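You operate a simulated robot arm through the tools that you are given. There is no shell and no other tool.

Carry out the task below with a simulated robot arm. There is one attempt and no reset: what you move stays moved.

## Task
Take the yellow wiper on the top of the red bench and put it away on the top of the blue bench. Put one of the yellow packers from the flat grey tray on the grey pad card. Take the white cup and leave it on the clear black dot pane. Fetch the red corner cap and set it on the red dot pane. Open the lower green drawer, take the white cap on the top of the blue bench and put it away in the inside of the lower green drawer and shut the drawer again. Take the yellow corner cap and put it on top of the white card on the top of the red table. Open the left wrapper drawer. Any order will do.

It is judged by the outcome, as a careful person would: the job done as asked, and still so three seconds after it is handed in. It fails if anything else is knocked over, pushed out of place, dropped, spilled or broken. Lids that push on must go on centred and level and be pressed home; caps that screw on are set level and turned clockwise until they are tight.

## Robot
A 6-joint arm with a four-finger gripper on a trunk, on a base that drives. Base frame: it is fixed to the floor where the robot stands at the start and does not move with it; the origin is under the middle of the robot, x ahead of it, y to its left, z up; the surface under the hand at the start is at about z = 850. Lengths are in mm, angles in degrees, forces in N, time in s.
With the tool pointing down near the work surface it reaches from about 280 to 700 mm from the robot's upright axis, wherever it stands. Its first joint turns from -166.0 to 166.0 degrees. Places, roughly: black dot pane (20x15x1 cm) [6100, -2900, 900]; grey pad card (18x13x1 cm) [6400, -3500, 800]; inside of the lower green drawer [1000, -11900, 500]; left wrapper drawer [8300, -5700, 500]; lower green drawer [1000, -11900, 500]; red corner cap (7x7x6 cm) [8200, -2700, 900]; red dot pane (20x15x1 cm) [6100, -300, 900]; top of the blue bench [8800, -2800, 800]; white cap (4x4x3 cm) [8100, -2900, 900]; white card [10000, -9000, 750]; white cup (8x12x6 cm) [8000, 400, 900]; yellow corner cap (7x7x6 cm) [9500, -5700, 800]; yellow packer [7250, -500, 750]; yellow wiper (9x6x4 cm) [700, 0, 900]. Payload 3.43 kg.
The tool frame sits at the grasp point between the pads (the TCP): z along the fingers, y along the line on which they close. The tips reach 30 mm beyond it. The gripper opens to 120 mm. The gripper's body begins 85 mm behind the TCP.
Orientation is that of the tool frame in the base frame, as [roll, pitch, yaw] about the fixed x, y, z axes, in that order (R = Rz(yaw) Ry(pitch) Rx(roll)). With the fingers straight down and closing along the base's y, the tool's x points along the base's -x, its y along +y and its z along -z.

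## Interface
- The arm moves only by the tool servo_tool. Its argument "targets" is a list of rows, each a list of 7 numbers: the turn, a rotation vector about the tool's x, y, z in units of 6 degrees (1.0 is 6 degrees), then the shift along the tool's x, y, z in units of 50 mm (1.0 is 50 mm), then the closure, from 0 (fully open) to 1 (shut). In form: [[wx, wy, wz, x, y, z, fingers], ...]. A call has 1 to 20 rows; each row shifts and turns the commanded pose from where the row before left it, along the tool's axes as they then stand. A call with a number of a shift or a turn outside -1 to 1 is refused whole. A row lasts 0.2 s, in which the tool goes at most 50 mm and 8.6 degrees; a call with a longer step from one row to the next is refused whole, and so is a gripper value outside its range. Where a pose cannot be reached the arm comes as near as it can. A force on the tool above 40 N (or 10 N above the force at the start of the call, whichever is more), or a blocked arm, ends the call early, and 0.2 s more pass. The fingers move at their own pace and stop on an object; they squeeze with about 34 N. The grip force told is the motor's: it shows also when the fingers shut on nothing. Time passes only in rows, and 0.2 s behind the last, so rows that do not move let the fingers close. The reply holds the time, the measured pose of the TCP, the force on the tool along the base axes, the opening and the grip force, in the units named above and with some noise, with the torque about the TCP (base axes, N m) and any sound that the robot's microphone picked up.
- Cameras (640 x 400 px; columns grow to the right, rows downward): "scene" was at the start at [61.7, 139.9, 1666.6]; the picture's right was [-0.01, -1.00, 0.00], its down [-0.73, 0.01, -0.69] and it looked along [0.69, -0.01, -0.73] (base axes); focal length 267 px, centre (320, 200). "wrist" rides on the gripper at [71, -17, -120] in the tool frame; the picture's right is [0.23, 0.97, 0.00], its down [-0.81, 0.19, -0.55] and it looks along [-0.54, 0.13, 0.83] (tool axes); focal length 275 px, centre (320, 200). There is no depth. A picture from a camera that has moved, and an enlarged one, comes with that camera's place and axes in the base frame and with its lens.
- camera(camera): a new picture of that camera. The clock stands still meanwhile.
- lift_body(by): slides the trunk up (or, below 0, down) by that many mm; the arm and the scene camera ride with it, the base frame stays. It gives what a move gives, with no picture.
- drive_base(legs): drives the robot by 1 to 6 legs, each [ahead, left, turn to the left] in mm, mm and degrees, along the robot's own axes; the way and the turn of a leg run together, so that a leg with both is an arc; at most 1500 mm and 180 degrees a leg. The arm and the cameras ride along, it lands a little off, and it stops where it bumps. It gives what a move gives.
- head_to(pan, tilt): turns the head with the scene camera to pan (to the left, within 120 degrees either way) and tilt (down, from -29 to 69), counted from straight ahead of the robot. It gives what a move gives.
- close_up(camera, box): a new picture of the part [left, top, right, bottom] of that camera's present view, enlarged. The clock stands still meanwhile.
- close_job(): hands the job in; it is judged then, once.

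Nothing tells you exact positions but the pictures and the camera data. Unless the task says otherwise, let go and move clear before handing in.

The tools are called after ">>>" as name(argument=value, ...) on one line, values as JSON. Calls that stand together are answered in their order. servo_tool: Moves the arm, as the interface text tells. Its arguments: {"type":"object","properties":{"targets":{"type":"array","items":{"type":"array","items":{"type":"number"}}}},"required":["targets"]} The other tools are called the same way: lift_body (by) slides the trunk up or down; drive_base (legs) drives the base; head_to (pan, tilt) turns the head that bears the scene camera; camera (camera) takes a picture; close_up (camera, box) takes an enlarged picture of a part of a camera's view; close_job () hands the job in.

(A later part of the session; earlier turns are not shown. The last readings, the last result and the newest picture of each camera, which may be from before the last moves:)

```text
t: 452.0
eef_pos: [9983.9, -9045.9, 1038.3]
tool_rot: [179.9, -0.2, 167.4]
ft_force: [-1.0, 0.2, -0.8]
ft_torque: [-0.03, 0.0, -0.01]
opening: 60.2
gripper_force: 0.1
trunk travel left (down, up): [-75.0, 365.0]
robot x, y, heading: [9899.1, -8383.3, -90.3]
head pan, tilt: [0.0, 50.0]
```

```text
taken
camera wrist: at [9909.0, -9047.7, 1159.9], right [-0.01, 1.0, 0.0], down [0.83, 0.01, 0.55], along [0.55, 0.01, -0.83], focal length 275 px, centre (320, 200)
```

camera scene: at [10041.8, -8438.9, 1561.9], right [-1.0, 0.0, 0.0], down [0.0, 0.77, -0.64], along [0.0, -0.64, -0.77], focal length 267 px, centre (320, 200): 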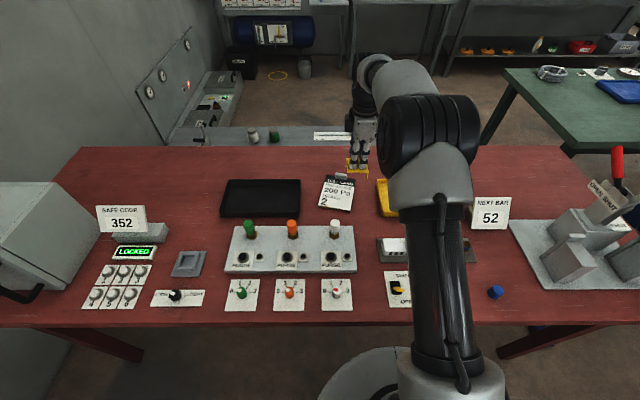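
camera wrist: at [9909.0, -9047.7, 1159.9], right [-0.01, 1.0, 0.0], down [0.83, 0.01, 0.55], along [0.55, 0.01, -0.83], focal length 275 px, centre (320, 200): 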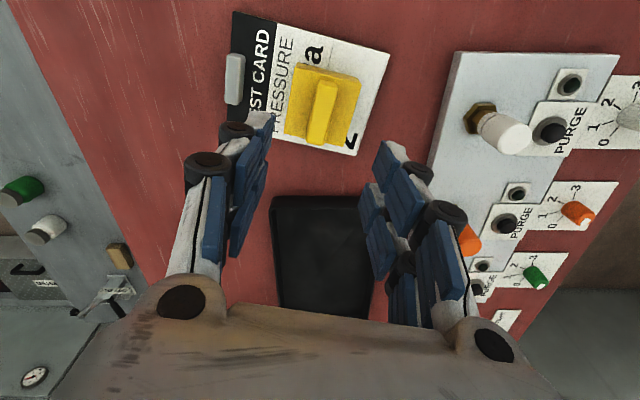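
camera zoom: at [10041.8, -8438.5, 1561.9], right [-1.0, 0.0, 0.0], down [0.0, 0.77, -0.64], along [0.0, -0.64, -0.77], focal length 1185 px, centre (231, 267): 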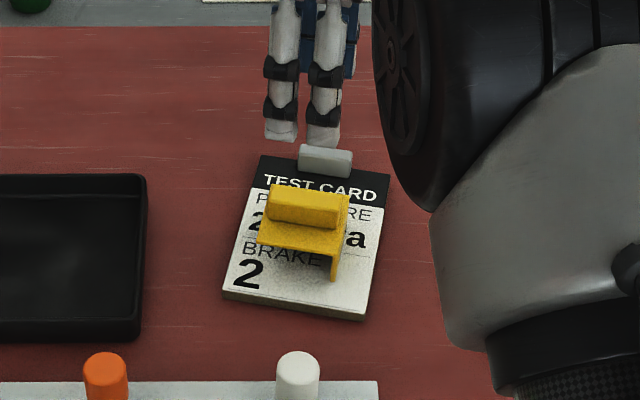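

The yellow cap sits on the white card. I'll back straight out from under the panel, then raise the trunk and tuck the arm.

>>> drive_base(legs=[[-450, 0, 0]])

>>> lift_body(by=100)

>>> servo_tool(targets=[[0, 0, -1, 0, 0.8, -0.2, 0.3], [0, 0, -1, 0, 0.9, -0.2, 0], [0, 0, 0, 0, 0.9, -0.2, 0], [0, 0, 0, 0, 0.9, -0.2, 0], [0, 0, 0, 0, 0.9, -0.2, 0], [0, 0, 0, 0, 0.9, 0, 0]])

>>> camera(camera="scene")

```text
t: 454.7
eef_pos: [9982.1, -8601.1, 1037.4]
tool_rot: [-180.0, -0.2, 167.1]
ft_force: [-0.3, 0.7, 0.7]
ft_torque: [-0.03, -0.01, 0.01]
opening: 60.1
gripper_force: 0.2
trunk travel left (down, up): [-75.0, 365.0]
robot x, y, heading: [9902.4, -7935.9, -90.2]
head pan, tilt: [0.0, 50.0]
```

```text
t: 456.0
eef_pos: [9982.7, -8601.6, 1136.3]
tool_rot: [179.9, -0.1, 167.0]
ft_force: [0.1, 0.2, 0.0]
ft_torque: [-0.01, 0.01, 0.0]
opening: 59.9
gripper_force: 0.1
trunk travel left (down, up): [-175.0, 265.0]
robot x, y, heading: [9903.8, -7937.9, -90.5]
head pan, tilt: [0.0, 50.0]
```

```text
t: 457.4
eef_pos: [9996.7, -8335.9, 1188.4]
tool_rot: [180.0, -0.1, 179.2]
ft_force: [-1.0, 0.7, 0.9]
ft_torque: [-0.08, -0.01, 0.0]
opening: 120.0
gripper_force: 0.1
trunk travel left (down, up): [-175.0, 265.0]
robot x, y, heading: [9903.0, -7939.0, -90.4]
head pan, tilt: [0.0, 50.0]
```

```text
taken
camera scene: at [10044.9, -7992.0, 1662.0], right [-1.0, 0.01, 0.0], down [0.01, 0.77, -0.64], along [-0.01, -0.64, -0.77], focal length 267 px, centre (320, 200)
```

scene: 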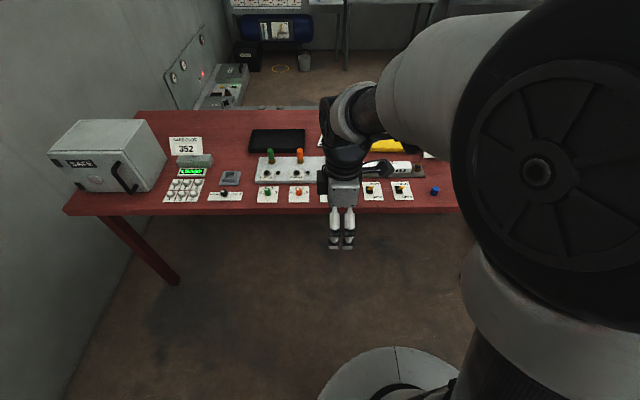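

Next the white cup at [8000, 400], which I'll reach from the left aisle (+y side). I drive back out the way I came.

>>> drive_base(legs=[[-220, 0, 0.4], [0, -1500, 0], [0, -1500, 0], [0, -720, 0]])

>>> drive_base(legs=[[-1500, 0, 0], [-1500, 0, 0], [-200, 0, 0]])

```text
t: 476.4
eef_pos: [6347.1, -8067.1, 1188.4]
tool_rot: [179.9, 0.0, 178.8]
ft_force: [-0.2, -0.1, -0.2]
ft_torque: [-0.01, 0.0, 0.0]
opening: 120.0
gripper_force: 0.1
trunk travel left (down, up): [-175.0, 265.0]
robot x, y, heading: [6258.2, -7660.3, -91.0]
head pan, tilt: [0.0, 50.0]
```

```text
t: 491.9
eef_pos: [6388.2, -4900.1, 1189.4]
tool_rot: [-179.9, -0.1, -179.4]
ft_force: [-0.1, 0.1, 1.2]
ft_torque: [-0.06, 0.02, 0.02]
opening: 119.8
gripper_force: 0.0
trunk travel left (down, up): [-175.0, 265.0]
robot x, y, heading: [6281.5, -4502.9, -88.9]
head pan, tilt: [0.0, 50.0]
```

>>> drive_base(legs=[[0, -1060, -1.1], [-1500, 0, 0], [-1500, 0, 0]])

```text
t: 511.4
eef_pos: [5314.9, -1922.8, 1187.8]
tool_rot: [179.8, -0.2, 177.3]
ft_force: [0.3, 0.2, -0.1]
ft_torque: [0.0, 0.03, -0.04]
opening: 119.8
gripper_force: 0.0
trunk travel left (down, up): [-175.0, 265.0]
robot x, y, heading: [5233.0, -1519.2, -92.6]
head pan, tilt: [0.0, 50.0]
```

>>> drive_base(legs=[[0, 0, 2.6], [-1500, 0, 0], [-1400, 0, 0], [0, 0, 90]])

>>> head_to(pan=-15, tilt=25)

>>> camera(camera="scene")

```text
t: 529.5
eef_pos: [5734.6, 1433.7, 1187.4]
tool_rot: [179.9, -0.1, -94.4]
ft_force: [0.8, 0.5, -0.2]
ft_torque: [0.04, 0.01, 0.04]
opening: 119.9
gripper_force: 0.0
trunk travel left (down, up): [-175.0, 265.0]
robot x, y, heading: [5327.7, 1363.6, -3.9]
head pan, tilt: [0.0, 50.0]
```

```text
t: 530.4
eef_pos: [5735.0, 1433.9, 1187.6]
tool_rot: [179.8, -0.1, -94.3]
ft_force: [-0.3, -0.1, 0.0]
ft_torque: [0.01, 0.02, 0.01]
opening: 120.1
gripper_force: 0.0
trunk travel left (down, up): [-175.0, 265.0]
robot x, y, heading: [5320.8, 1362.6, -4.1]
head pan, tilt: [-15.0, 25.0]
```

```text
taken
camera scene: at [5406.0, 1474.5, 1699.3], right [-0.33, -0.95, 0.0], down [-0.4, 0.14, -0.91], along [0.86, -0.29, -0.42], focal length 267 px, centre (320, 200)
```

scene: 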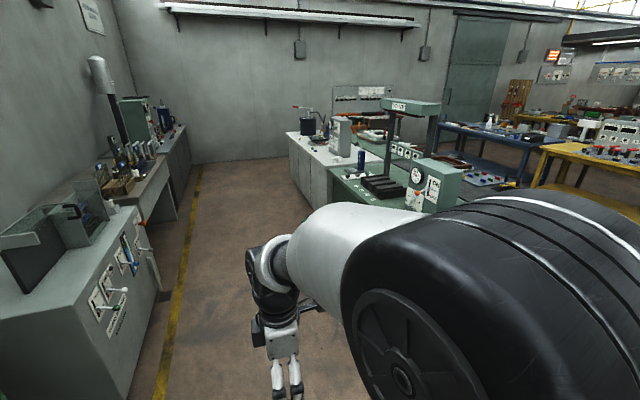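

The aisle along the white counter is clear. I'll drive up to x ≈ 7300 and look for the cup.

>>> drive_base(legs=[[1500, 0, 4.1], [450, 0, 0]])

>>> head_to(pan=-45, tilt=35)

>>> camera(camera="scene")

```text
t: 540.2
eef_pos: [7692.1, 1370.7, 1187.6]
tool_rot: [179.9, -0.1, -91.5]
ft_force: [0.2, -0.7, -0.9]
ft_torque: [0.0, 0.01, -0.01]
opening: 119.8
gripper_force: 0.2
trunk travel left (down, up): [-175.0, 265.0]
robot x, y, heading: [7286.0, 1281.0, -1.4]
head pan, tilt: [-15.0, 25.0]
```

```text
t: 541.2
eef_pos: [7691.0, 1370.2, 1187.7]
tool_rot: [179.8, -0.1, -91.6]
ft_force: [-0.2, 0.1, 0.2]
ft_torque: [0.0, -0.01, -0.06]
opening: 120.1
gripper_force: 0.0
trunk travel left (down, up): [-175.0, 265.0]
robot x, y, heading: [7289.7, 1280.4, -1.4]
head pan, tilt: [-45.0, 35.0]
```

```text
taken
camera scene: at [7334.9, 1357.8, 1683.6], right [-0.72, -0.69, 0.0], down [-0.4, 0.41, -0.82], along [0.57, -0.59, -0.57], focal length 267 px, centre (320, 200)
```

scene: 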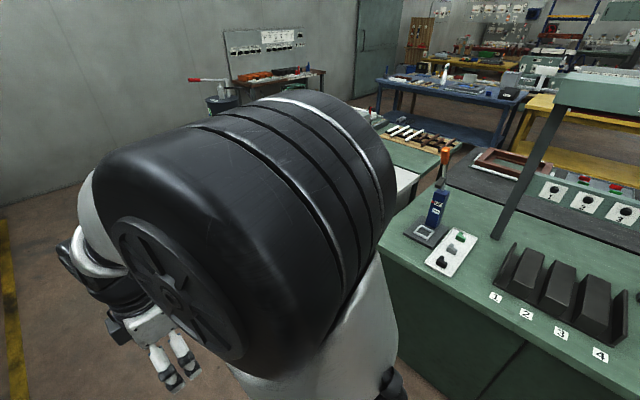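

>>> drive_base(legs=[[660, 0, 1.4], [0, 0, -90]])

>>> head_to(pan=0, tilt=40)

>>> camera(camera="scene")

>>> camera(camera="wrist")

```text
t: 548.7
eef_pos: [8058.7, 872.2, 1188.1]
tool_rot: [180.0, -0.1, -179.4]
ft_force: [0.8, -0.8, 0.5]
ft_torque: [-0.01, -0.05, 0.0]
opening: 120.2
gripper_force: 0.0
trunk travel left (down, up): [-175.0, 265.0]
robot x, y, heading: [7955.9, 1269.6, -89.0]
head pan, tilt: [-45.0, 35.0]
```

```text
t: 549.8
eef_pos: [8060.7, 873.9, 1188.6]
tool_rot: [179.9, 0.0, -179.4]
ft_force: [0.0, -0.3, -0.1]
ft_torque: [-0.01, -0.02, -0.02]
opening: 120.0
gripper_force: 0.1
trunk travel left (down, up): [-175.0, 265.0]
robot x, y, heading: [7954.1, 1269.2, -89.5]
head pan, tilt: [0.0, 40.0]
```

```text
taken
camera scene: at [8097.5, 1210.7, 1676.1], right [-1.0, -0.01, 0.0], down [-0.01, 0.64, -0.77], along [0.01, -0.77, -0.64], focal length 267 px, centre (320, 200)
```

scene: 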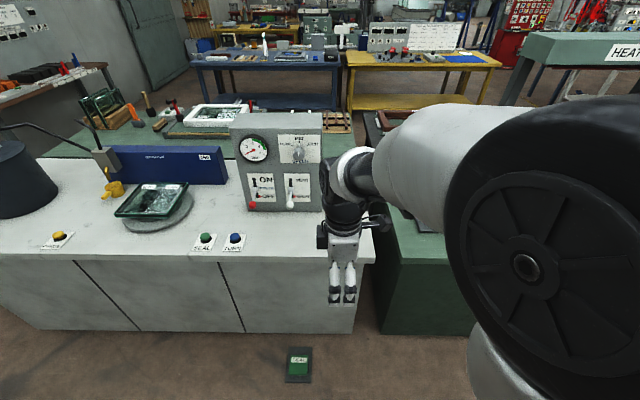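

```text
taken
camera wrist: at [7988.3, 855.8, 1310.1], right [-0.24, 0.97, 0.0], down [0.81, 0.2, 0.55], along [0.54, 0.13, -0.83], focal length 275 px, centre (320, 200)
```

wrist: 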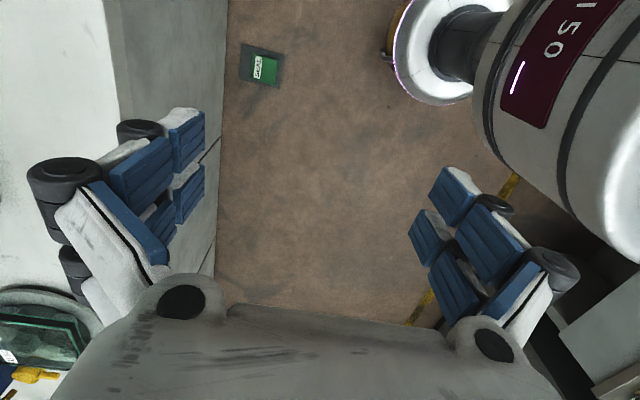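

The cup is hidden behind the hand. I'll strafe toward -x to see it.

>>> drive_base(legs=[[0, -330, -0.5]])

>>> camera(camera="scene")

>>> close_up(camera="scene", box=[180, 130, 340, 250])

```text
t: 552.0
eef_pos: [7730.8, 868.7, 1187.9]
tool_rot: [179.9, 0.0, -179.9]
ft_force: [-0.4, 0.2, 0.1]
ft_torque: [0.01, -0.02, 0.0]
opening: 120.0
gripper_force: 0.0
trunk travel left (down, up): [-175.0, 265.0]
robot x, y, heading: [7632.3, 1268.6, -89.6]
head pan, tilt: [0.0, 40.0]
```

```text
taken
camera scene: at [7771.4, 1206.0, 1676.1], right [-1.0, -0.01, 0.0], down [0.0, 0.64, -0.77], along [0.01, -0.77, -0.64], focal length 267 px, centre (320, 200)
```

scene: 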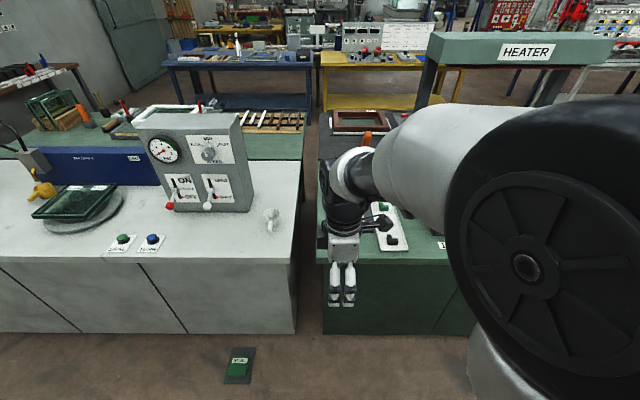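

```text
3.33 times, centred on (260, 190) of scene
camera zoom: at [7771.4, 1206.0, 1676.1], right [-1.0, -0.01, 0.0], down [0.0, 0.64, -0.77], along [0.01, -0.77, -0.64], focal length 889 px, centre (520, 233)
```

zoom: 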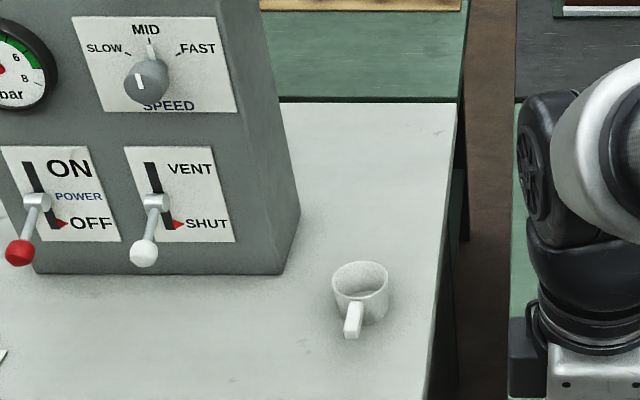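

The white mug stands at about [7986, 368], handle towards me, on the end of the white counter. I'll turn the gripper to close along x and drive in, keeping clear of the foot pedal at [8230, 650].

>>> servo_tool(targets=[[0, 0, 1, 0, 0, 0, 0], [0, 0, 1, 0, 0, 0, 0], [0, 0, 1, 0, 0, 0, 0], [0, 0, 1, 0, 0, 0, 0], [0, 0, 1, 0, 0, 0, 0], [0, 0, 1, 0, 0, 0, 0], [0, 0, 1, 0, 0, 0, 0], [0, 0, 1, 0, 0, 0, 0], [0, 0, 1, 0, 0, 0, 0], [0, 0, 1, 0, 0, 0, 0], [0, 0, 1, 0, 0, 0, 0], [0, 0, 1, 0, 0, 0, 0], [0, 0, 1, 0, 0, 0, 0], [0, 0, 1, 0, 0, 0, 0], [0, 0, 1, 0, 0, 0, 0]])

>>> drive_base(legs=[[0, 268, -0.4], [370, 0, 0]])

>>> camera(camera="scene")

>>> camera(camera="wrist")

```text
t: 555.2
eef_pos: [7732.3, 869.8, 1188.1]
tool_rot: [-179.9, -0.1, 90.0]
ft_force: [1.1, 0.6, 1.3]
ft_torque: [0.01, 0.0, 0.01]
opening: 120.0
gripper_force: 0.1
trunk travel left (down, up): [-175.0, 265.0]
robot x, y, heading: [7633.7, 1268.4, -89.5]
head pan, tilt: [0.0, 40.0]
```

```text
t: 559.0
eef_pos: [7997.9, 496.7, 1188.3]
tool_rot: [-179.9, 0.0, 89.8]
ft_force: [0.1, 0.3, 0.3]
ft_torque: [0.03, -0.02, 0.0]
opening: 120.2
gripper_force: 0.1
trunk travel left (down, up): [-175.0, 265.0]
robot x, y, heading: [7894.4, 892.4, -89.9]
head pan, tilt: [0.0, 40.0]
```

```text
taken
camera scene: at [8040.0, 832.1, 1676.0], right [-1.0, 0.0, 0.0], down [0.0, 0.64, -0.77], along [0.0, -0.77, -0.64], focal length 267 px, centre (320, 200)
```

scene: 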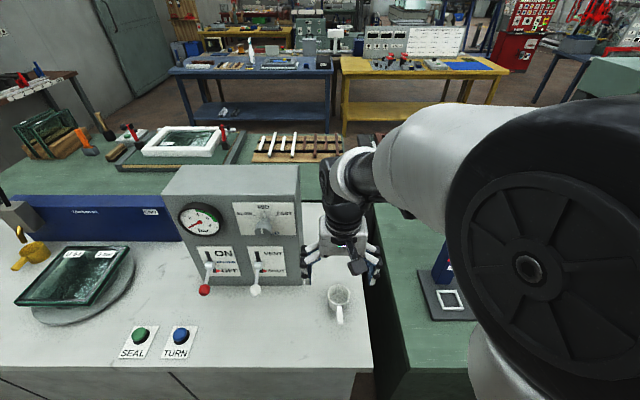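

```text
taken
camera wrist: at [7980.9, 567.5, 1310.4], right [0.97, 0.23, 0.0], down [0.19, -0.81, 0.55], along [0.13, -0.54, -0.83], focal length 275 px, centre (320, 200)
```

wrist: 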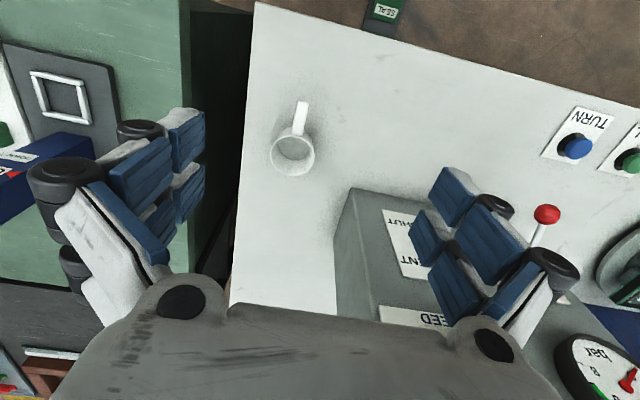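

The mug's axis is at about [7984, 379]. I'll move over it, fully open, and lower to just above the rim.

>>> servo_tool(targets=[[0, 0, 0, -0.78, -0.09, 0.2, 0], [0, 0, 0, -0.78, -0.09, 0.3, 0], [0, 0, 0, -0.79, -0.1, 0.4, 0], [0, 0, 0, 0, 0, 0.8, 0], [0, 0, 0, 0, 0, 0.9, 0], [0, 0, 0, 0, 0, 0.9, 0], [0, 0, 0, 0, 0, 0.7, 0]])

>>> camera(camera="wrist")

>>> close_up(camera="scene", box=[280, 230, 400, 330])

```text
t: 560.6
eef_pos: [7984.8, 379.3, 980.5]
tool_rot: [-179.9, -0.1, 89.9]
ft_force: [-0.7, 0.0, 0.0]
ft_torque: [0.01, -0.01, 0.01]
opening: 119.8
gripper_force: 0.0
trunk travel left (down, up): [-175.0, 265.0]
robot x, y, heading: [7896.0, 896.9, -89.8]
head pan, tilt: [0.0, 40.0]
```

```text
taken
camera wrist: at [7967.1, 450.6, 1101.8], right [0.97, 0.23, 0.0], down [0.19, -0.81, 0.55], along [0.13, -0.54, -0.83], focal length 275 px, centre (320, 200)
```

wrist: 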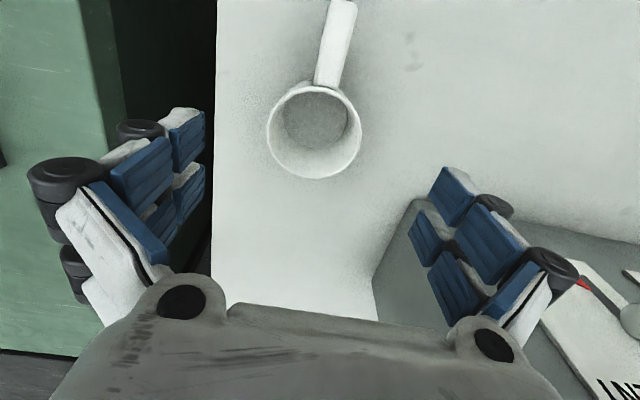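

```text
4.00 times, centred on (340, 280) of scene
camera zoom: at [8040.1, 832.3, 1676.0], right [-1.0, 0.0, 0.0], down [0.0, 0.64, -0.77], along [0.0, -0.77, -0.64], focal length 1067 px, centre (240, -120)
```

zoom: 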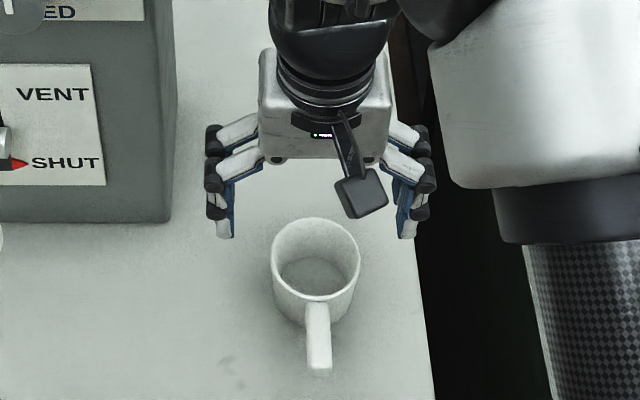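

Centred to within a few mm. I'll lower around the mug and close.

>>> servo_tool(targets=[[0, 0, 0, 0, -0.07, 0.6, 0], [0, 0, 0, 0, 0, 0.7, 0], [0, 0, 0, 0, 0, 0.5, 0.1], [0, 0, 0, 0, 0, 0, 0.3], [0, 0, 0, 0, 0, 0, 0.5], [0, 0, 0, 0, 0, 0, 0.7], [0, 0, 0, 0, 0, 0, 0.8], [0, 0, 0, 0, 0, 0, 0.8]])

>>> camera(camera="wrist")

>>> close_up(camera="scene", box=[280, 230, 400, 330])

```text
t: 562.4
eef_pos: [7980.1, 378.9, 890.8]
tool_rot: [-179.8, -0.1, 89.9]
ft_force: [-0.5, 0.0, 1.0]
ft_torque: [0.02, 0.06, 0.03]
opening: 63.9
gripper_force: 28.8
trunk travel left (down, up): [-175.0, 265.0]
robot x, y, heading: [7898.6, 895.5, -89.7]
head pan, tilt: [0.0, 40.0]
```

```text
taken
camera wrist: at [7963.4, 450.4, 1012.7], right [0.97, 0.23, 0.0], down [0.19, -0.81, 0.55], along [0.13, -0.54, -0.83], focal length 275 px, centre (320, 200)
```

wrist: 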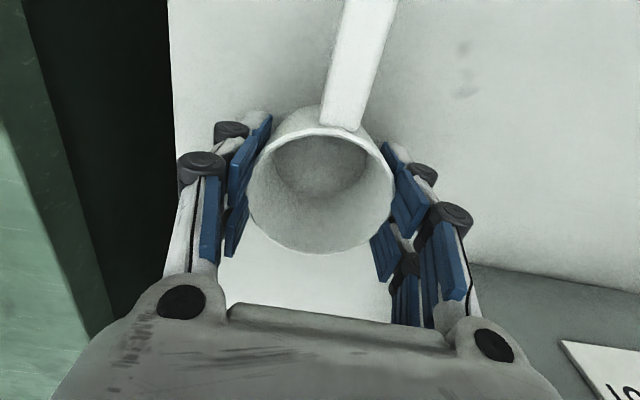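

```text
4.00 times, centred on (340, 280) of scene
camera zoom: at [8040.0, 833.1, 1676.1], right [-1.0, 0.0, 0.0], down [0.0, 0.64, -0.77], along [0.0, -0.77, -0.64], focal length 1067 px, centre (240, -120)
```

zoom: 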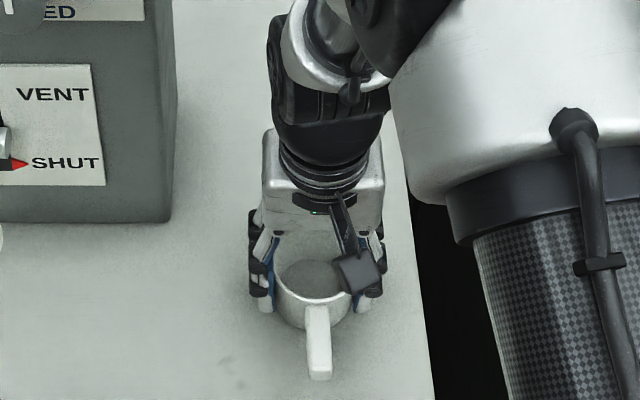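

The mug is held (64 mm at the pads). I'll firm up the grip and lift gently.

>>> servo_tool(targets=[[0, 0, 0, 0, 0, 0, 1], [0, 0, 0, 0, 0, 0, 1], [0, 0, 0, 0, 0, -0.1, 1], [0, 0, 0, 0, 0, -0.2, 1], [0, 0, 0, 0, 0, -0.3, 1], [0, 0, 0, 0, 0, -0.4, 1]])

>>> camera(camera="wrist")

>>> close_up(camera="scene", box=[280, 230, 400, 330])

```text
t: 563.8
eef_pos: [7980.9, 381.4, 938.6]
tool_rot: [-179.8, -0.1, 89.9]
ft_force: [0.0, 0.1, -1.3]
ft_torque: [-0.04, 0.01, -0.03]
opening: 63.7
gripper_force: 34.1
trunk travel left (down, up): [-175.0, 265.0]
robot x, y, heading: [7894.9, 898.6, -89.9]
head pan, tilt: [0.0, 40.0]
```

```text
taken
camera wrist: at [7963.0, 452.5, 1060.8], right [0.97, 0.23, 0.0], down [0.19, -0.81, 0.55], along [0.13, -0.54, -0.83], focal length 275 px, centre (320, 200)
```

wrist: 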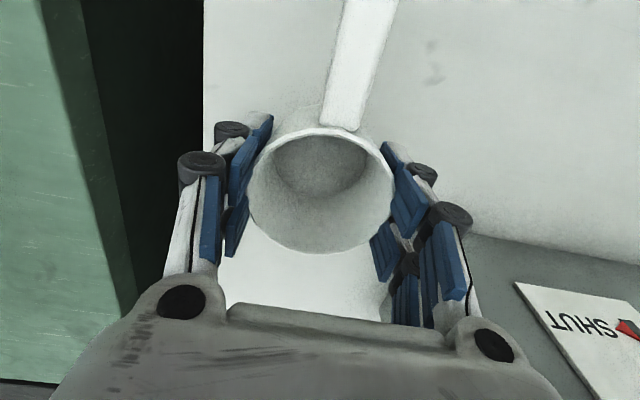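

```text
4.00 times, centred on (340, 280) of scene
camera zoom: at [8039.9, 833.5, 1676.1], right [-1.0, 0.0, 0.0], down [0.0, 0.64, -0.77], along [0.0, -0.77, -0.64], focal length 1067 px, centre (240, -120)
```

zoom: 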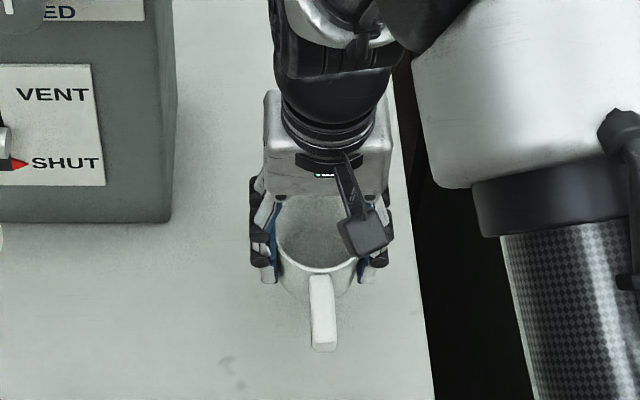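

The mug lifts level. I'll raise it, tuck the arm and drive to the yellow bench's end via the cross aisle.

>>> servo_tool(targets=[[0, 0, 0, 0, 0, -0.7, 1], [0, 0, 0, 0, 0, -0.8, 1], [0, 0, 0, 0, 0, -0.8, 1], [0, 0, 0, 0, 0, -0.8, 1], [0, 0, 0, 0, 0, -0.8, 1], [0, 0, 0, 0.7, 0, -0.6, 1], [0, 0, 0, 0.8, 0, -0.3, 1], [0, 0, 0, 0.8, 0, 0, 1]])

>>> drive_base(legs=[[-390, 0, 0], [0, -1500, 0], [0, -1150, 0]])

>>> camera(camera="wrist")

```text
t: 565.6
eef_pos: [7979.0, 496.3, 1178.4]
tool_rot: [-179.9, -0.1, 89.9]
ft_force: [-0.1, 0.9, -1.9]
ft_torque: [-0.06, 0.01, 0.01]
opening: 63.6
gripper_force: 34.0
trunk travel left (down, up): [-175.0, 265.0]
robot x, y, heading: [7902.3, 900.3, -90.0]
head pan, tilt: [0.0, 40.0]
```

```text
t: 580.5
eef_pos: [5324.7, 889.4, 1177.7]
tool_rot: [-179.8, -0.1, 89.5]
ft_force: [0.3, 0.2, -0.5]
ft_torque: [-0.01, -0.01, -0.01]
opening: 63.5
gripper_force: 33.9
trunk travel left (down, up): [-175.0, 265.0]
robot x, y, heading: [5247.0, 1293.0, -90.3]
head pan, tilt: [0.0, 40.0]
```

```text
taken
camera wrist: at [5308.4, 961.1, 1299.8], right [0.98, 0.22, 0.0], down [0.18, -0.81, 0.55], along [0.12, -0.54, -0.83], focal length 275 px, centre (320, 200)
```

wrist: 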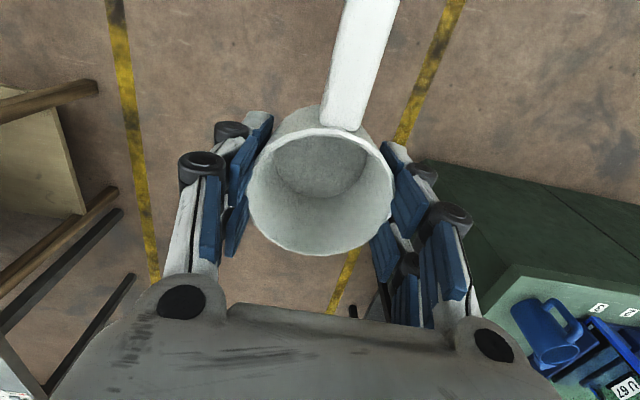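

>>> drive_base(legs=[[1500, 0, 0.3], [1500, 0, 0], [1230, 0, 0], [0, 0, 90]])

>>> head_to(pan=0, tilt=45)

>>> camera(camera="scene")

```text
t: 604.5
eef_pos: [5672.5, -2848.3, 1178.0]
tool_rot: [-179.8, -0.1, 179.2]
ft_force: [-1.4, 0.0, 0.5]
ft_torque: [0.01, -0.01, 0.0]
opening: 63.5
gripper_force: 33.7
trunk travel left (down, up): [-175.0, 265.0]
robot x, y, heading: [5268.1, -2920.6, -0.3]
head pan, tilt: [0.0, 40.0]
```

```text
t: 605.2
eef_pos: [5673.8, -2848.4, 1177.7]
tool_rot: [-179.8, -0.2, 179.1]
ft_force: [-0.2, 0.1, -0.8]
ft_torque: [-0.01, 0.01, 0.01]
opening: 63.7
gripper_force: 34.5
trunk travel left (down, up): [-175.0, 265.0]
robot x, y, heading: [5272.6, -2922.1, -0.5]
head pan, tilt: [0.0, 45.0]
```

```text
taken
camera scene: at [5333.9, -2784.4, 1668.8], right [-0.01, -1.0, 0.0], down [-0.71, 0.01, -0.71], along [0.71, -0.01, -0.71], focal length 267 px, centre (320, 200)
```

scene: 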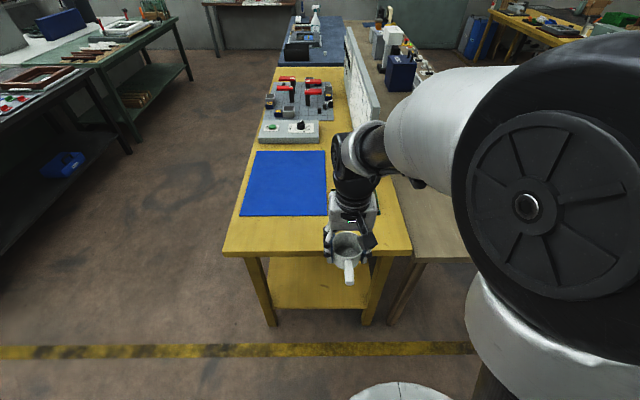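

The yellow bench's end edge is at x ≈ 5873. I'll drive up to it and look at the pane.

>>> drive_base(legs=[[310, 0, 0.4]])

>>> head_to(pan=0, tilt=55)

>>> camera(camera="scene")

>>> camera(camera="wrist")

```text
t: 607.3
eef_pos: [5982.3, -2847.2, 1177.3]
tool_rot: [-179.9, -0.1, 179.6]
ft_force: [0.5, -0.2, -0.7]
ft_torque: [0.0, -0.02, 0.03]
opening: 63.5
gripper_force: 34.3
trunk travel left (down, up): [-175.0, 265.0]
robot x, y, heading: [5578.3, -2927.2, -0.2]
head pan, tilt: [0.0, 45.0]
```

```text
t: 608.0
eef_pos: [5981.5, -2847.2, 1178.0]
tool_rot: [-179.9, -0.2, 179.6]
ft_force: [-0.4, -0.1, -1.0]
ft_torque: [0.02, -0.02, -0.02]
opening: 63.7
gripper_force: 33.4
trunk travel left (down, up): [-175.0, 265.0]
robot x, y, heading: [5580.5, -2926.4, -0.3]
head pan, tilt: [0.0, 55.0]
```

```text
taken
camera scene: at [5632.7, -2786.0, 1655.4], right [0.0, -1.0, 0.0], down [-0.82, 0.0, -0.57], along [0.57, 0.0, -0.82], focal length 267 px, centre (320, 200)
```

scene: 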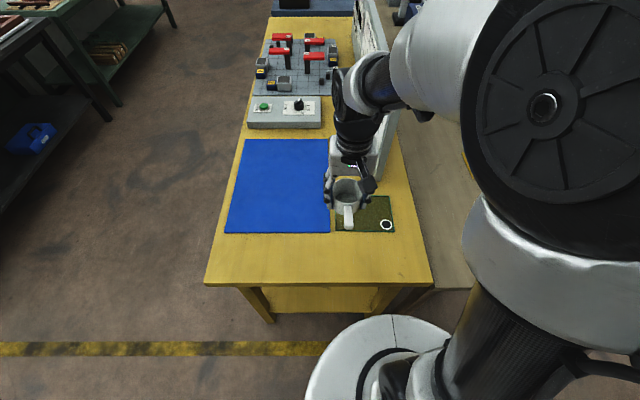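

```text
taken
camera wrist: at [5910.1, -2863.1, 1299.8], right [-0.22, 0.97, 0.0], down [0.81, 0.19, 0.55], along [0.54, 0.12, -0.83], focal length 275 px, centre (320, 200)
```

wrist: 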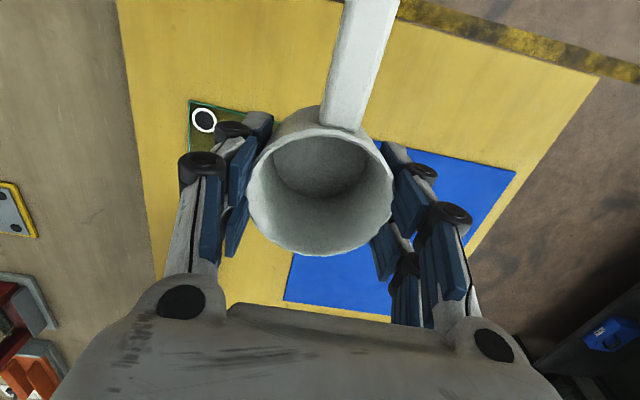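

The pane spans x 6057–6207, y -3040 to -2843, with its dot in the near-right corner. I'll place the mug's body at about [6155, -2932] with the handle toward me; first move above it.

>>> servo_tool(targets=[[0, 0, 0, -0.708, -0.334, 0, 1], [0, 0, 0, -0.708, -0.334, 0.2, 1], [0, 0, 0, -0.708, -0.334, 0.3, 1], [0, 0, 0, -0.708, -0.334, 0.3, 1], [0, 0, 0, -0.708, -0.334, 0.3, 1], [0, 0, 0, 0, 0, 0.8, 1], [0, 0, 0, 0, 0, 0.8, 1], [0, 0, 0, 0, 0, 0.8, 1], [0, 0, 0, 0, 0, 0.8, 1], [0, 0, 0, 0, 0, 0.5, 1]])

>>> camera(camera="scene")

>>> close_up(camera="scene", box=[310, 160, 430, 250])

>>> camera(camera="wrist")

```text
t: 610.2
eef_pos: [6158.8, -2930.6, 938.6]
tool_rot: [-179.8, -0.2, 179.6]
ft_force: [-1.0, 0.1, -0.9]
ft_torque: [-0.01, -0.02, 0.02]
opening: 63.4
gripper_force: 34.2
trunk travel left (down, up): [-175.0, 265.0]
robot x, y, heading: [5579.2, -2926.6, -0.2]
head pan, tilt: [0.0, 55.0]
```

```text
taken
camera scene: at [5633.1, -2786.0, 1655.4], right [0.0, -1.0, 0.0], down [-0.82, 0.0, -0.57], along [0.57, 0.0, -0.82], focal length 267 px, centre (320, 200)
```

scene: 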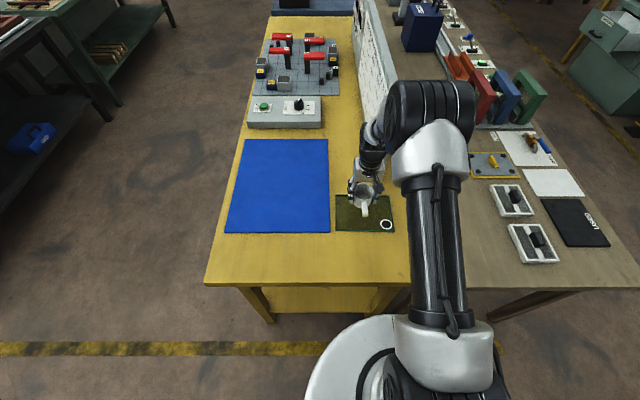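

```text
4.44 times, centred on (370, 205) of scene
camera zoom: at [5633.1, -2786.0, 1655.4], right [0.0, -1.0, 0.0], down [-0.82, 0.0, -0.57], along [0.57, 0.0, -0.82], focal length 1185 px, centre (98, 178)
```

zoom: 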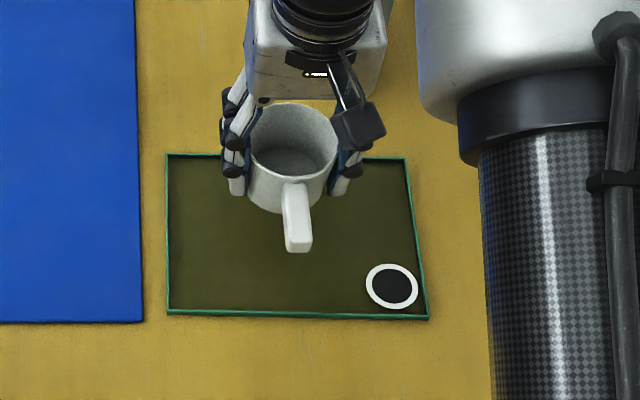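

```text
taken
camera wrist: at [6086.2, -2947.6, 1059.8], right [-0.22, 0.97, 0.0], down [0.81, 0.19, 0.55], along [0.54, 0.12, -0.83], focal length 275 px, centre (320, 200)
```

wrist: 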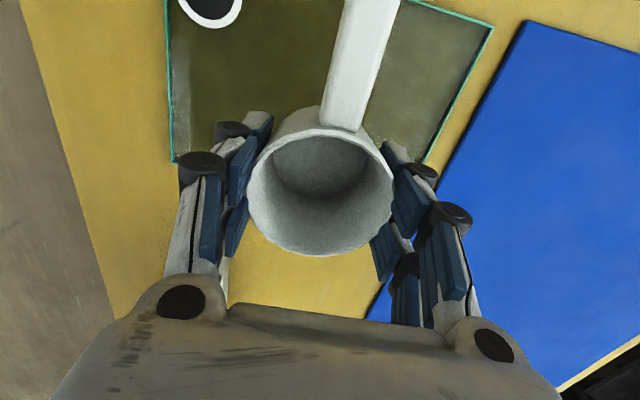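

The mug will land well inside the pane, clear of the dot. I'll lower it slowly.

>>> servo_tool(targets=[[0, 0, 0, 0, -0.14, 0.3, 1], [0, 0, 0, 0, 0, 0.24, 1], [0, 0, 0, 0, 0, 0.08, 1], [0, 0, 0, 0, 0, 0.04, 1], [0, 0, 0, 0, 0, 0, 1]])

>>> servo_tool(targets=[[0, 0, 0, 0, 0, 0.03, 1], [0, 0, 0, 0, 0, 0.02, 1], [0, 0, 0, 0, 0, 0, 1]])

```text
t: 611.4
eef_pos: [6158.2, -2938.4, 904.4]
tool_rot: [-179.9, -0.2, 179.6]
ft_force: [-0.1, -0.6, -0.1]
ft_torque: [0.02, -0.01, 0.01]
opening: 63.6
gripper_force: 34.5
trunk travel left (down, up): [-175.0, 265.0]
robot x, y, heading: [5577.7, -2926.6, -0.2]
head pan, tilt: [0.0, 55.0]
```

```text
t: 612.2
eef_pos: [6157.0, -2939.3, 902.8]
tool_rot: [-179.9, -0.1, 179.7]
ft_force: [-0.4, 0.9, -0.1]
ft_torque: [0.02, -0.01, 0.01]
opening: 63.4
gripper_force: 34.3
trunk travel left (down, up): [-175.0, 265.0]
robot x, y, heading: [5579.9, -2923.4, -0.2]
head pan, tilt: [0.0, 55.0]
```

>>> servo_tool(targets=[[0, 0, 0, 0, 0, 0.02, 1], [0, 0, 0, 0, 0, 0.02, 1], [0, 0, 0, 0, 0, 0, 1]])

>>> servo_tool(targets=[[0, 0, 0, 0, 0, 0.02, 1], [0, 0, 0, 0, 0, 0.02, 1], [0, 0, 0, 0, 0, 0, 1]])

```text
t: 613.0
eef_pos: [6157.5, -2938.3, 901.1]
tool_rot: [-179.9, -0.1, 179.6]
ft_force: [0.4, -0.1, -0.2]
ft_torque: [0.01, 0.02, 0.02]
opening: 63.4
gripper_force: 34.0
trunk travel left (down, up): [-175.0, 265.0]
robot x, y, heading: [5578.7, -2923.8, -0.2]
head pan, tilt: [0.0, 55.0]
```

```text
t: 613.8
eef_pos: [6158.1, -2939.0, 897.6]
tool_rot: [-179.9, -0.2, 179.7]
ft_force: [-0.6, -0.3, -0.6]
ft_torque: [0.0, 0.0, -0.02]
opening: 63.3
gripper_force: 34.1
trunk travel left (down, up): [-175.0, 265.0]
robot x, y, heading: [5576.8, -2925.7, 0.1]
head pan, tilt: [0.0, 55.0]
```

>>> servo_tool(targets=[[0, 0, 0, 0, 0, 0.02, 1], [0, 0, 0, 0, 0, 0.01, 1], [0, 0, 0, 0, 0, 0, 1]])

>>> servo_tool(targets=[[0, 0, 0, 0, 0, 0.02, 1], [0, 0, 0, 0, 0, 0, 1]])

```text
t: 614.6
eef_pos: [6157.6, -2939.3, 895.6]
tool_rot: [-179.9, 0.0, 179.6]
ft_force: [-0.1, 0.0, 0.5]
ft_torque: [-0.02, -0.03, 0.02]
opening: 63.7
gripper_force: 34.3
trunk travel left (down, up): [-175.0, 265.0]
robot x, y, heading: [5579.2, -2921.0, 0.0]
head pan, tilt: [0.0, 55.0]
```

```text
t: 615.2
eef_pos: [6158.1, -2939.6, 896.0]
tool_rot: [-179.8, -0.1, 179.6]
ft_force: [0.2, -0.3, 0.0]
ft_torque: [0.02, -0.01, -0.01]
opening: 63.6
gripper_force: 33.9
trunk travel left (down, up): [-175.0, 265.0]
robot x, y, heading: [5576.8, -2925.3, -0.1]
head pan, tilt: [0.0, 55.0]
```

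>>> servo_tool(targets=[[0, 0, 0, 0, 0, 0.02, 1], [0, 0, 0, 0, 0, 0, 1]])

>>> servo_tool(targets=[[0, 0, 0, 0, 0, 0.02, 1], [0, 0, 0, 0, 0, 0, 1]])

>>> close_up(camera="scene", box=[310, 160, 430, 250])

```text
t: 615.8
eef_pos: [6157.6, -2939.7, 896.3]
tool_rot: [-179.9, 0.0, 179.6]
ft_force: [-0.8, -0.4, 7.9]
ft_torque: [-0.1, 0.15, 0.02]
opening: 63.6
gripper_force: 34.3
trunk travel left (down, up): [-175.0, 265.0]
robot x, y, heading: [5577.9, -2928.4, -0.3]
head pan, tilt: [0.0, 55.0]
```

```text
t: 616.4
eef_pos: [6159.1, -2939.5, 896.2]
tool_rot: [-179.9, 0.1, 179.6]
ft_force: [0.5, -0.4, 19.6]
ft_torque: [-0.04, 0.31, -0.01]
opening: 63.8
gripper_force: 33.6
trunk travel left (down, up): [-175.0, 265.0]
robot x, y, heading: [5580.5, -2927.0, -0.4]
head pan, tilt: [0.0, 55.0]
```

```text
4.44 times, centred on (370, 205) of scene
camera zoom: at [5630.9, -2785.9, 1655.6], right [0.0, -1.0, 0.0], down [-0.82, 0.0, -0.57], along [0.57, 0.0, -0.82], focal length 1185 px, centre (98, 178)
```

zoom: 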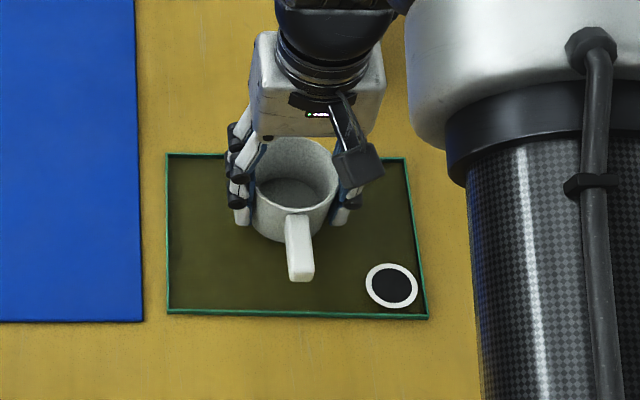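

The mug stands on the pane. I'll ease off, open fully and lift straight up.

>>> servo_tool(targets=[[0, 0, 0, 0, 0, -0.02, 0.8], [0, 0, 0, 0, 0, 0, 0.4], [0, 0, 0, 0, 0, 0, 0.2], [0, 0, 0, 0, 0, 0, 0], [0, 0, 0, 0, 0, 0, 0], [0, 0, 0, 0, 0, 0, 0], [0, 0, 0, 0, 0, -0.3, 0], [0, 0, 0, 0, 0, -0.7, 0], [0, 0, 0, 0, 0, -0.9, 0], [0, 0, 0, 0, 0, -0.9, 0], [0, 0, 0, 0, 0, -0.9, 0], [0, 0, 0, 0, 0, -0.9, 0], [0, 0, 0, 0, 0, -0.9, 0], [0, 0, 0, 0.8, 0, -0.3, 0], [0, 0, 0, 0.9, 0, 0, 0], [0, 0, 0, 0.9, 0, 0, 0], [0, 0, 0, 0.9, 0, 0, 0]])

>>> camera(camera="scene")

>>> close_up(camera="scene", box=[310, 160, 430, 250])

```text
t: 620.0
eef_pos: [5982.3, -2937.5, 1184.2]
tool_rot: [-180.0, 0.0, 179.6]
ft_force: [-0.4, 0.2, 0.3]
ft_torque: [-0.02, -0.04, -0.02]
opening: 119.9
gripper_force: 0.1
trunk travel left (down, up): [-175.0, 265.0]
robot x, y, heading: [5580.8, -2926.8, -0.0]
head pan, tilt: [0.0, 55.0]
```

```text
taken
camera scene: at [5631.2, -2785.9, 1655.4], right [0.0, -1.0, 0.0], down [-0.82, 0.0, -0.57], along [0.57, 0.0, -0.82], focal length 267 px, centre (320, 200)
```

scene: 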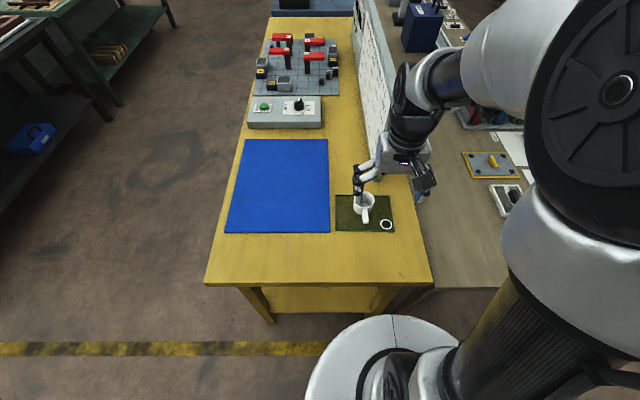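

```text
4.44 times, centred on (370, 205) of scene
camera zoom: at [5631.2, -2785.9, 1655.4], right [0.0, -1.0, 0.0], down [-0.82, 0.0, -0.57], along [0.57, 0.0, -0.82], focal length 1185 px, centre (98, 178)
```

zoom: 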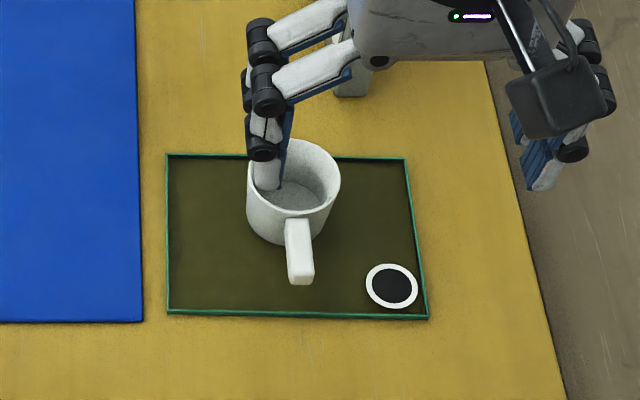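

The mug is on the pane. Next the small white cap on the blue bench at about [8100, -2864]; I'll drive round to the aisle in front of that bench.

>>> drive_base(legs=[[-330, 0, 0], [0, 1290, 0], [1500, 0, 0], [1400, 0, 0], [0, 0, -90]])

>>> head_to(pan=0, tilt=45)

>>> camera(camera="scene")

```text
t: 645.6
eef_pos: [8086.1, -2038.2, 1183.4]
tool_rot: [-179.9, -0.1, 89.0]
ft_force: [0.0, -0.3, 0.1]
ft_torque: [-0.01, -0.01, 0.02]
opening: 120.0
gripper_force: 0.1
trunk travel left (down, up): [-175.0, 265.0]
robot x, y, heading: [8101.3, -1636.2, -90.7]
head pan, tilt: [0.0, 55.0]
```

```text
t: 646.3
eef_pos: [8085.9, -2038.5, 1183.6]
tool_rot: [-179.8, -0.1, 89.0]
ft_force: [-0.1, 0.2, 1.0]
ft_torque: [-0.01, -0.01, 0.01]
opening: 120.0
gripper_force: 0.0
trunk travel left (down, up): [-175.0, 265.0]
robot x, y, heading: [8104.6, -1634.6, -90.9]
head pan, tilt: [0.0, 45.0]
```

```text
taken
camera scene: at [8242.1, -1696.1, 1668.7], right [-1.0, 0.01, 0.0], down [0.01, 0.71, -0.71], along [-0.01, -0.71, -0.71], focal length 267 px, centre (320, 200)
```

scene: 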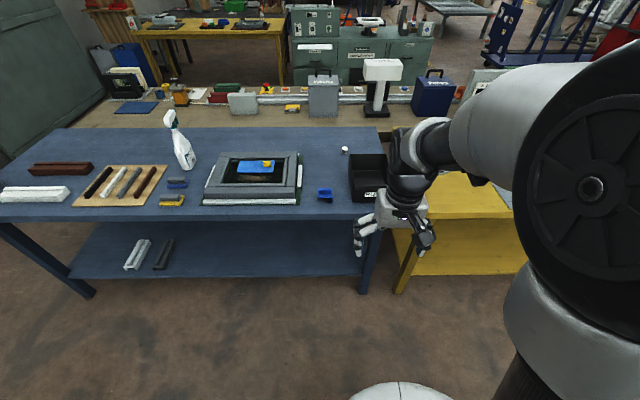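

>>> drive_base(legs=[[560, 0, 0.9]])

>>> head_to(pan=0, tilt=55)

>>> camera(camera="scene")

>>> camera(camera="wrist")

```text
t: 649.5
eef_pos: [8085.1, -2593.4, 1181.6]
tool_rot: [-179.9, -0.1, 89.6]
ft_force: [0.4, -0.7, 0.3]
ft_torque: [0.06, 0.04, -0.01]
opening: 120.0
gripper_force: 0.1
trunk travel left (down, up): [-175.0, 265.0]
robot x, y, heading: [8094.4, -2193.3, -90.3]
head pan, tilt: [0.0, 45.0]
```

```text
t: 650.2
eef_pos: [8084.4, -2593.4, 1182.5]
tool_rot: [-179.9, -0.1, 89.5]
ft_force: [0.2, -0.3, 0.2]
ft_torque: [0.03, 0.0, 0.01]
opening: 119.8
gripper_force: 0.0
trunk travel left (down, up): [-175.0, 265.0]
robot x, y, heading: [8093.9, -2190.4, -90.3]
head pan, tilt: [0.0, 55.0]
```

```text
taken
camera scene: at [8237.8, -2240.6, 1655.4], right [-1.0, 0.01, 0.0], down [0.0, 0.82, -0.57], along [0.0, -0.57, -0.82], focal length 267 px, centre (320, 200)
```

scene: 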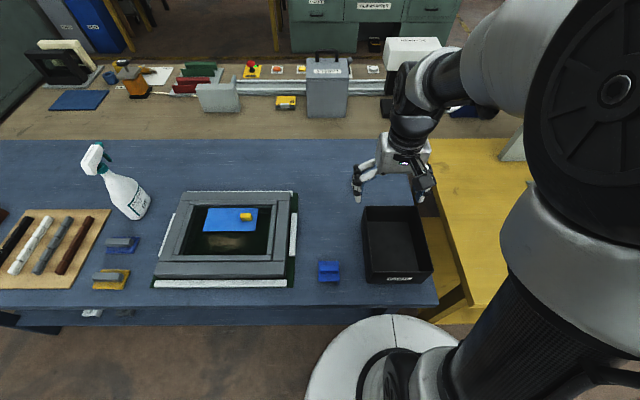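

```text
taken
camera wrist: at [8067.9, -2521.5, 1304.7], right [0.98, 0.22, 0.0], down [0.19, -0.81, 0.55], along [0.12, -0.54, -0.83], focal length 275 px, centre (320, 200)
```

wrist: 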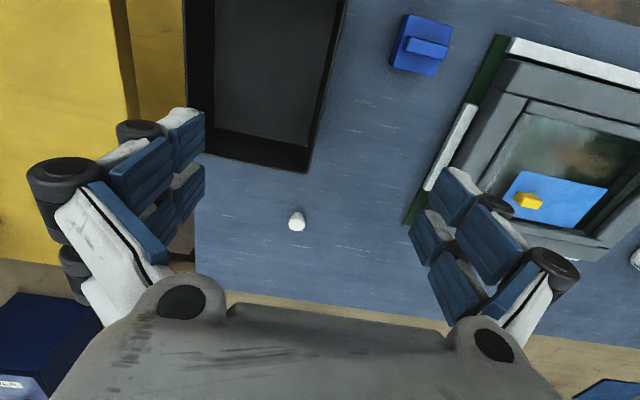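

The white cap is at about [8096, -2864]. I'll move the hand over it.

>>> servo_tool(targets=[[0, 0, 0, -0.776, 0.04, 0.4, 0.2], [0, 0, 0, -0.776, 0.04, 0.4, 0.3], [0, 0, 0, -0.776, 0.04, 0.4, 0.4], [0, 0, 0, -0.776, 0.04, 0.4, 0.4], [0, 0, 0, -0.776, 0.04, 0.4, 0.4], [0, 0, 0, -0.776, 0.04, 0.4, 0.4], [0, 0, 0, -0.776, 0.04, 0.4, 0.4]])

>>> camera(camera="wrist")

>>> close_up(camera="wrist", box=[260, 60, 380, 160])

>>> camera(camera="scene")

```text
t: 651.8
eef_pos: [8094.1, -2865.9, 1041.5]
tool_rot: [-179.8, -0.2, 89.5]
ft_force: [-0.1, -0.6, 0.4]
ft_torque: [0.03, -0.01, 0.0]
opening: 72.0
gripper_force: 0.0
trunk travel left (down, up): [-175.0, 265.0]
robot x, y, heading: [8098.4, -2186.6, -90.2]
head pan, tilt: [0.0, 55.0]
```

```text
taken
camera wrist: at [8078.3, -2795.1, 1163.9], right [0.98, 0.22, 0.0], down [0.19, -0.81, 0.55], along [0.12, -0.54, -0.84], focal length 275 px, centre (320, 200)
```

wrist: 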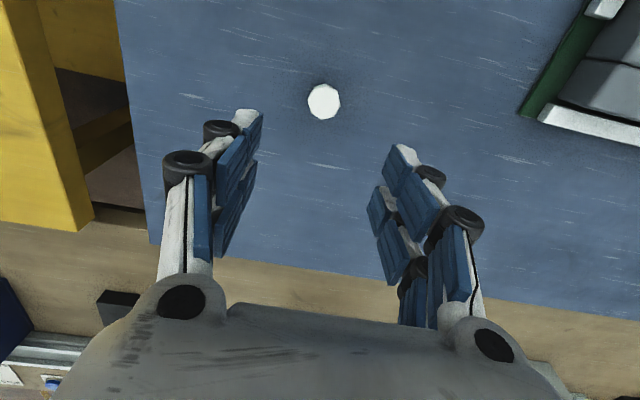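

```text
4.00 times, centred on (320, 110) of wrist
camera zoom: at [8078.3, -2795.1, 1163.9], right [0.98, 0.22, 0.0], down [0.19, -0.81, 0.55], along [0.12, -0.54, -0.84], focal length 1101 px, centre (320, 560)
```

zoom: 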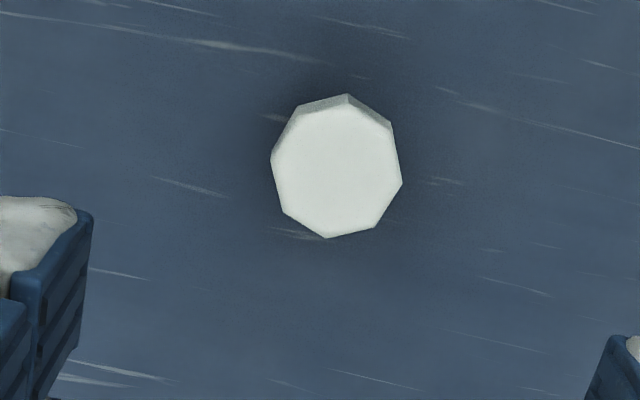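

```text
taken
camera scene: at [8237.8, -2242.3, 1655.2], right [-1.0, 0.01, 0.0], down [0.0, 0.82, -0.57], along [0.0, -0.57, -0.82], focal length 267 px, centre (320, 200)
```

scene: 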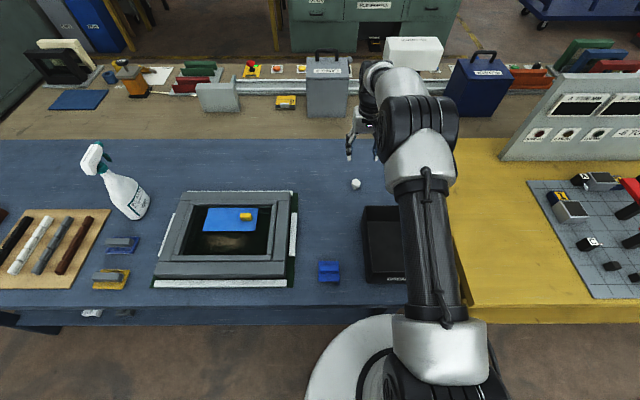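

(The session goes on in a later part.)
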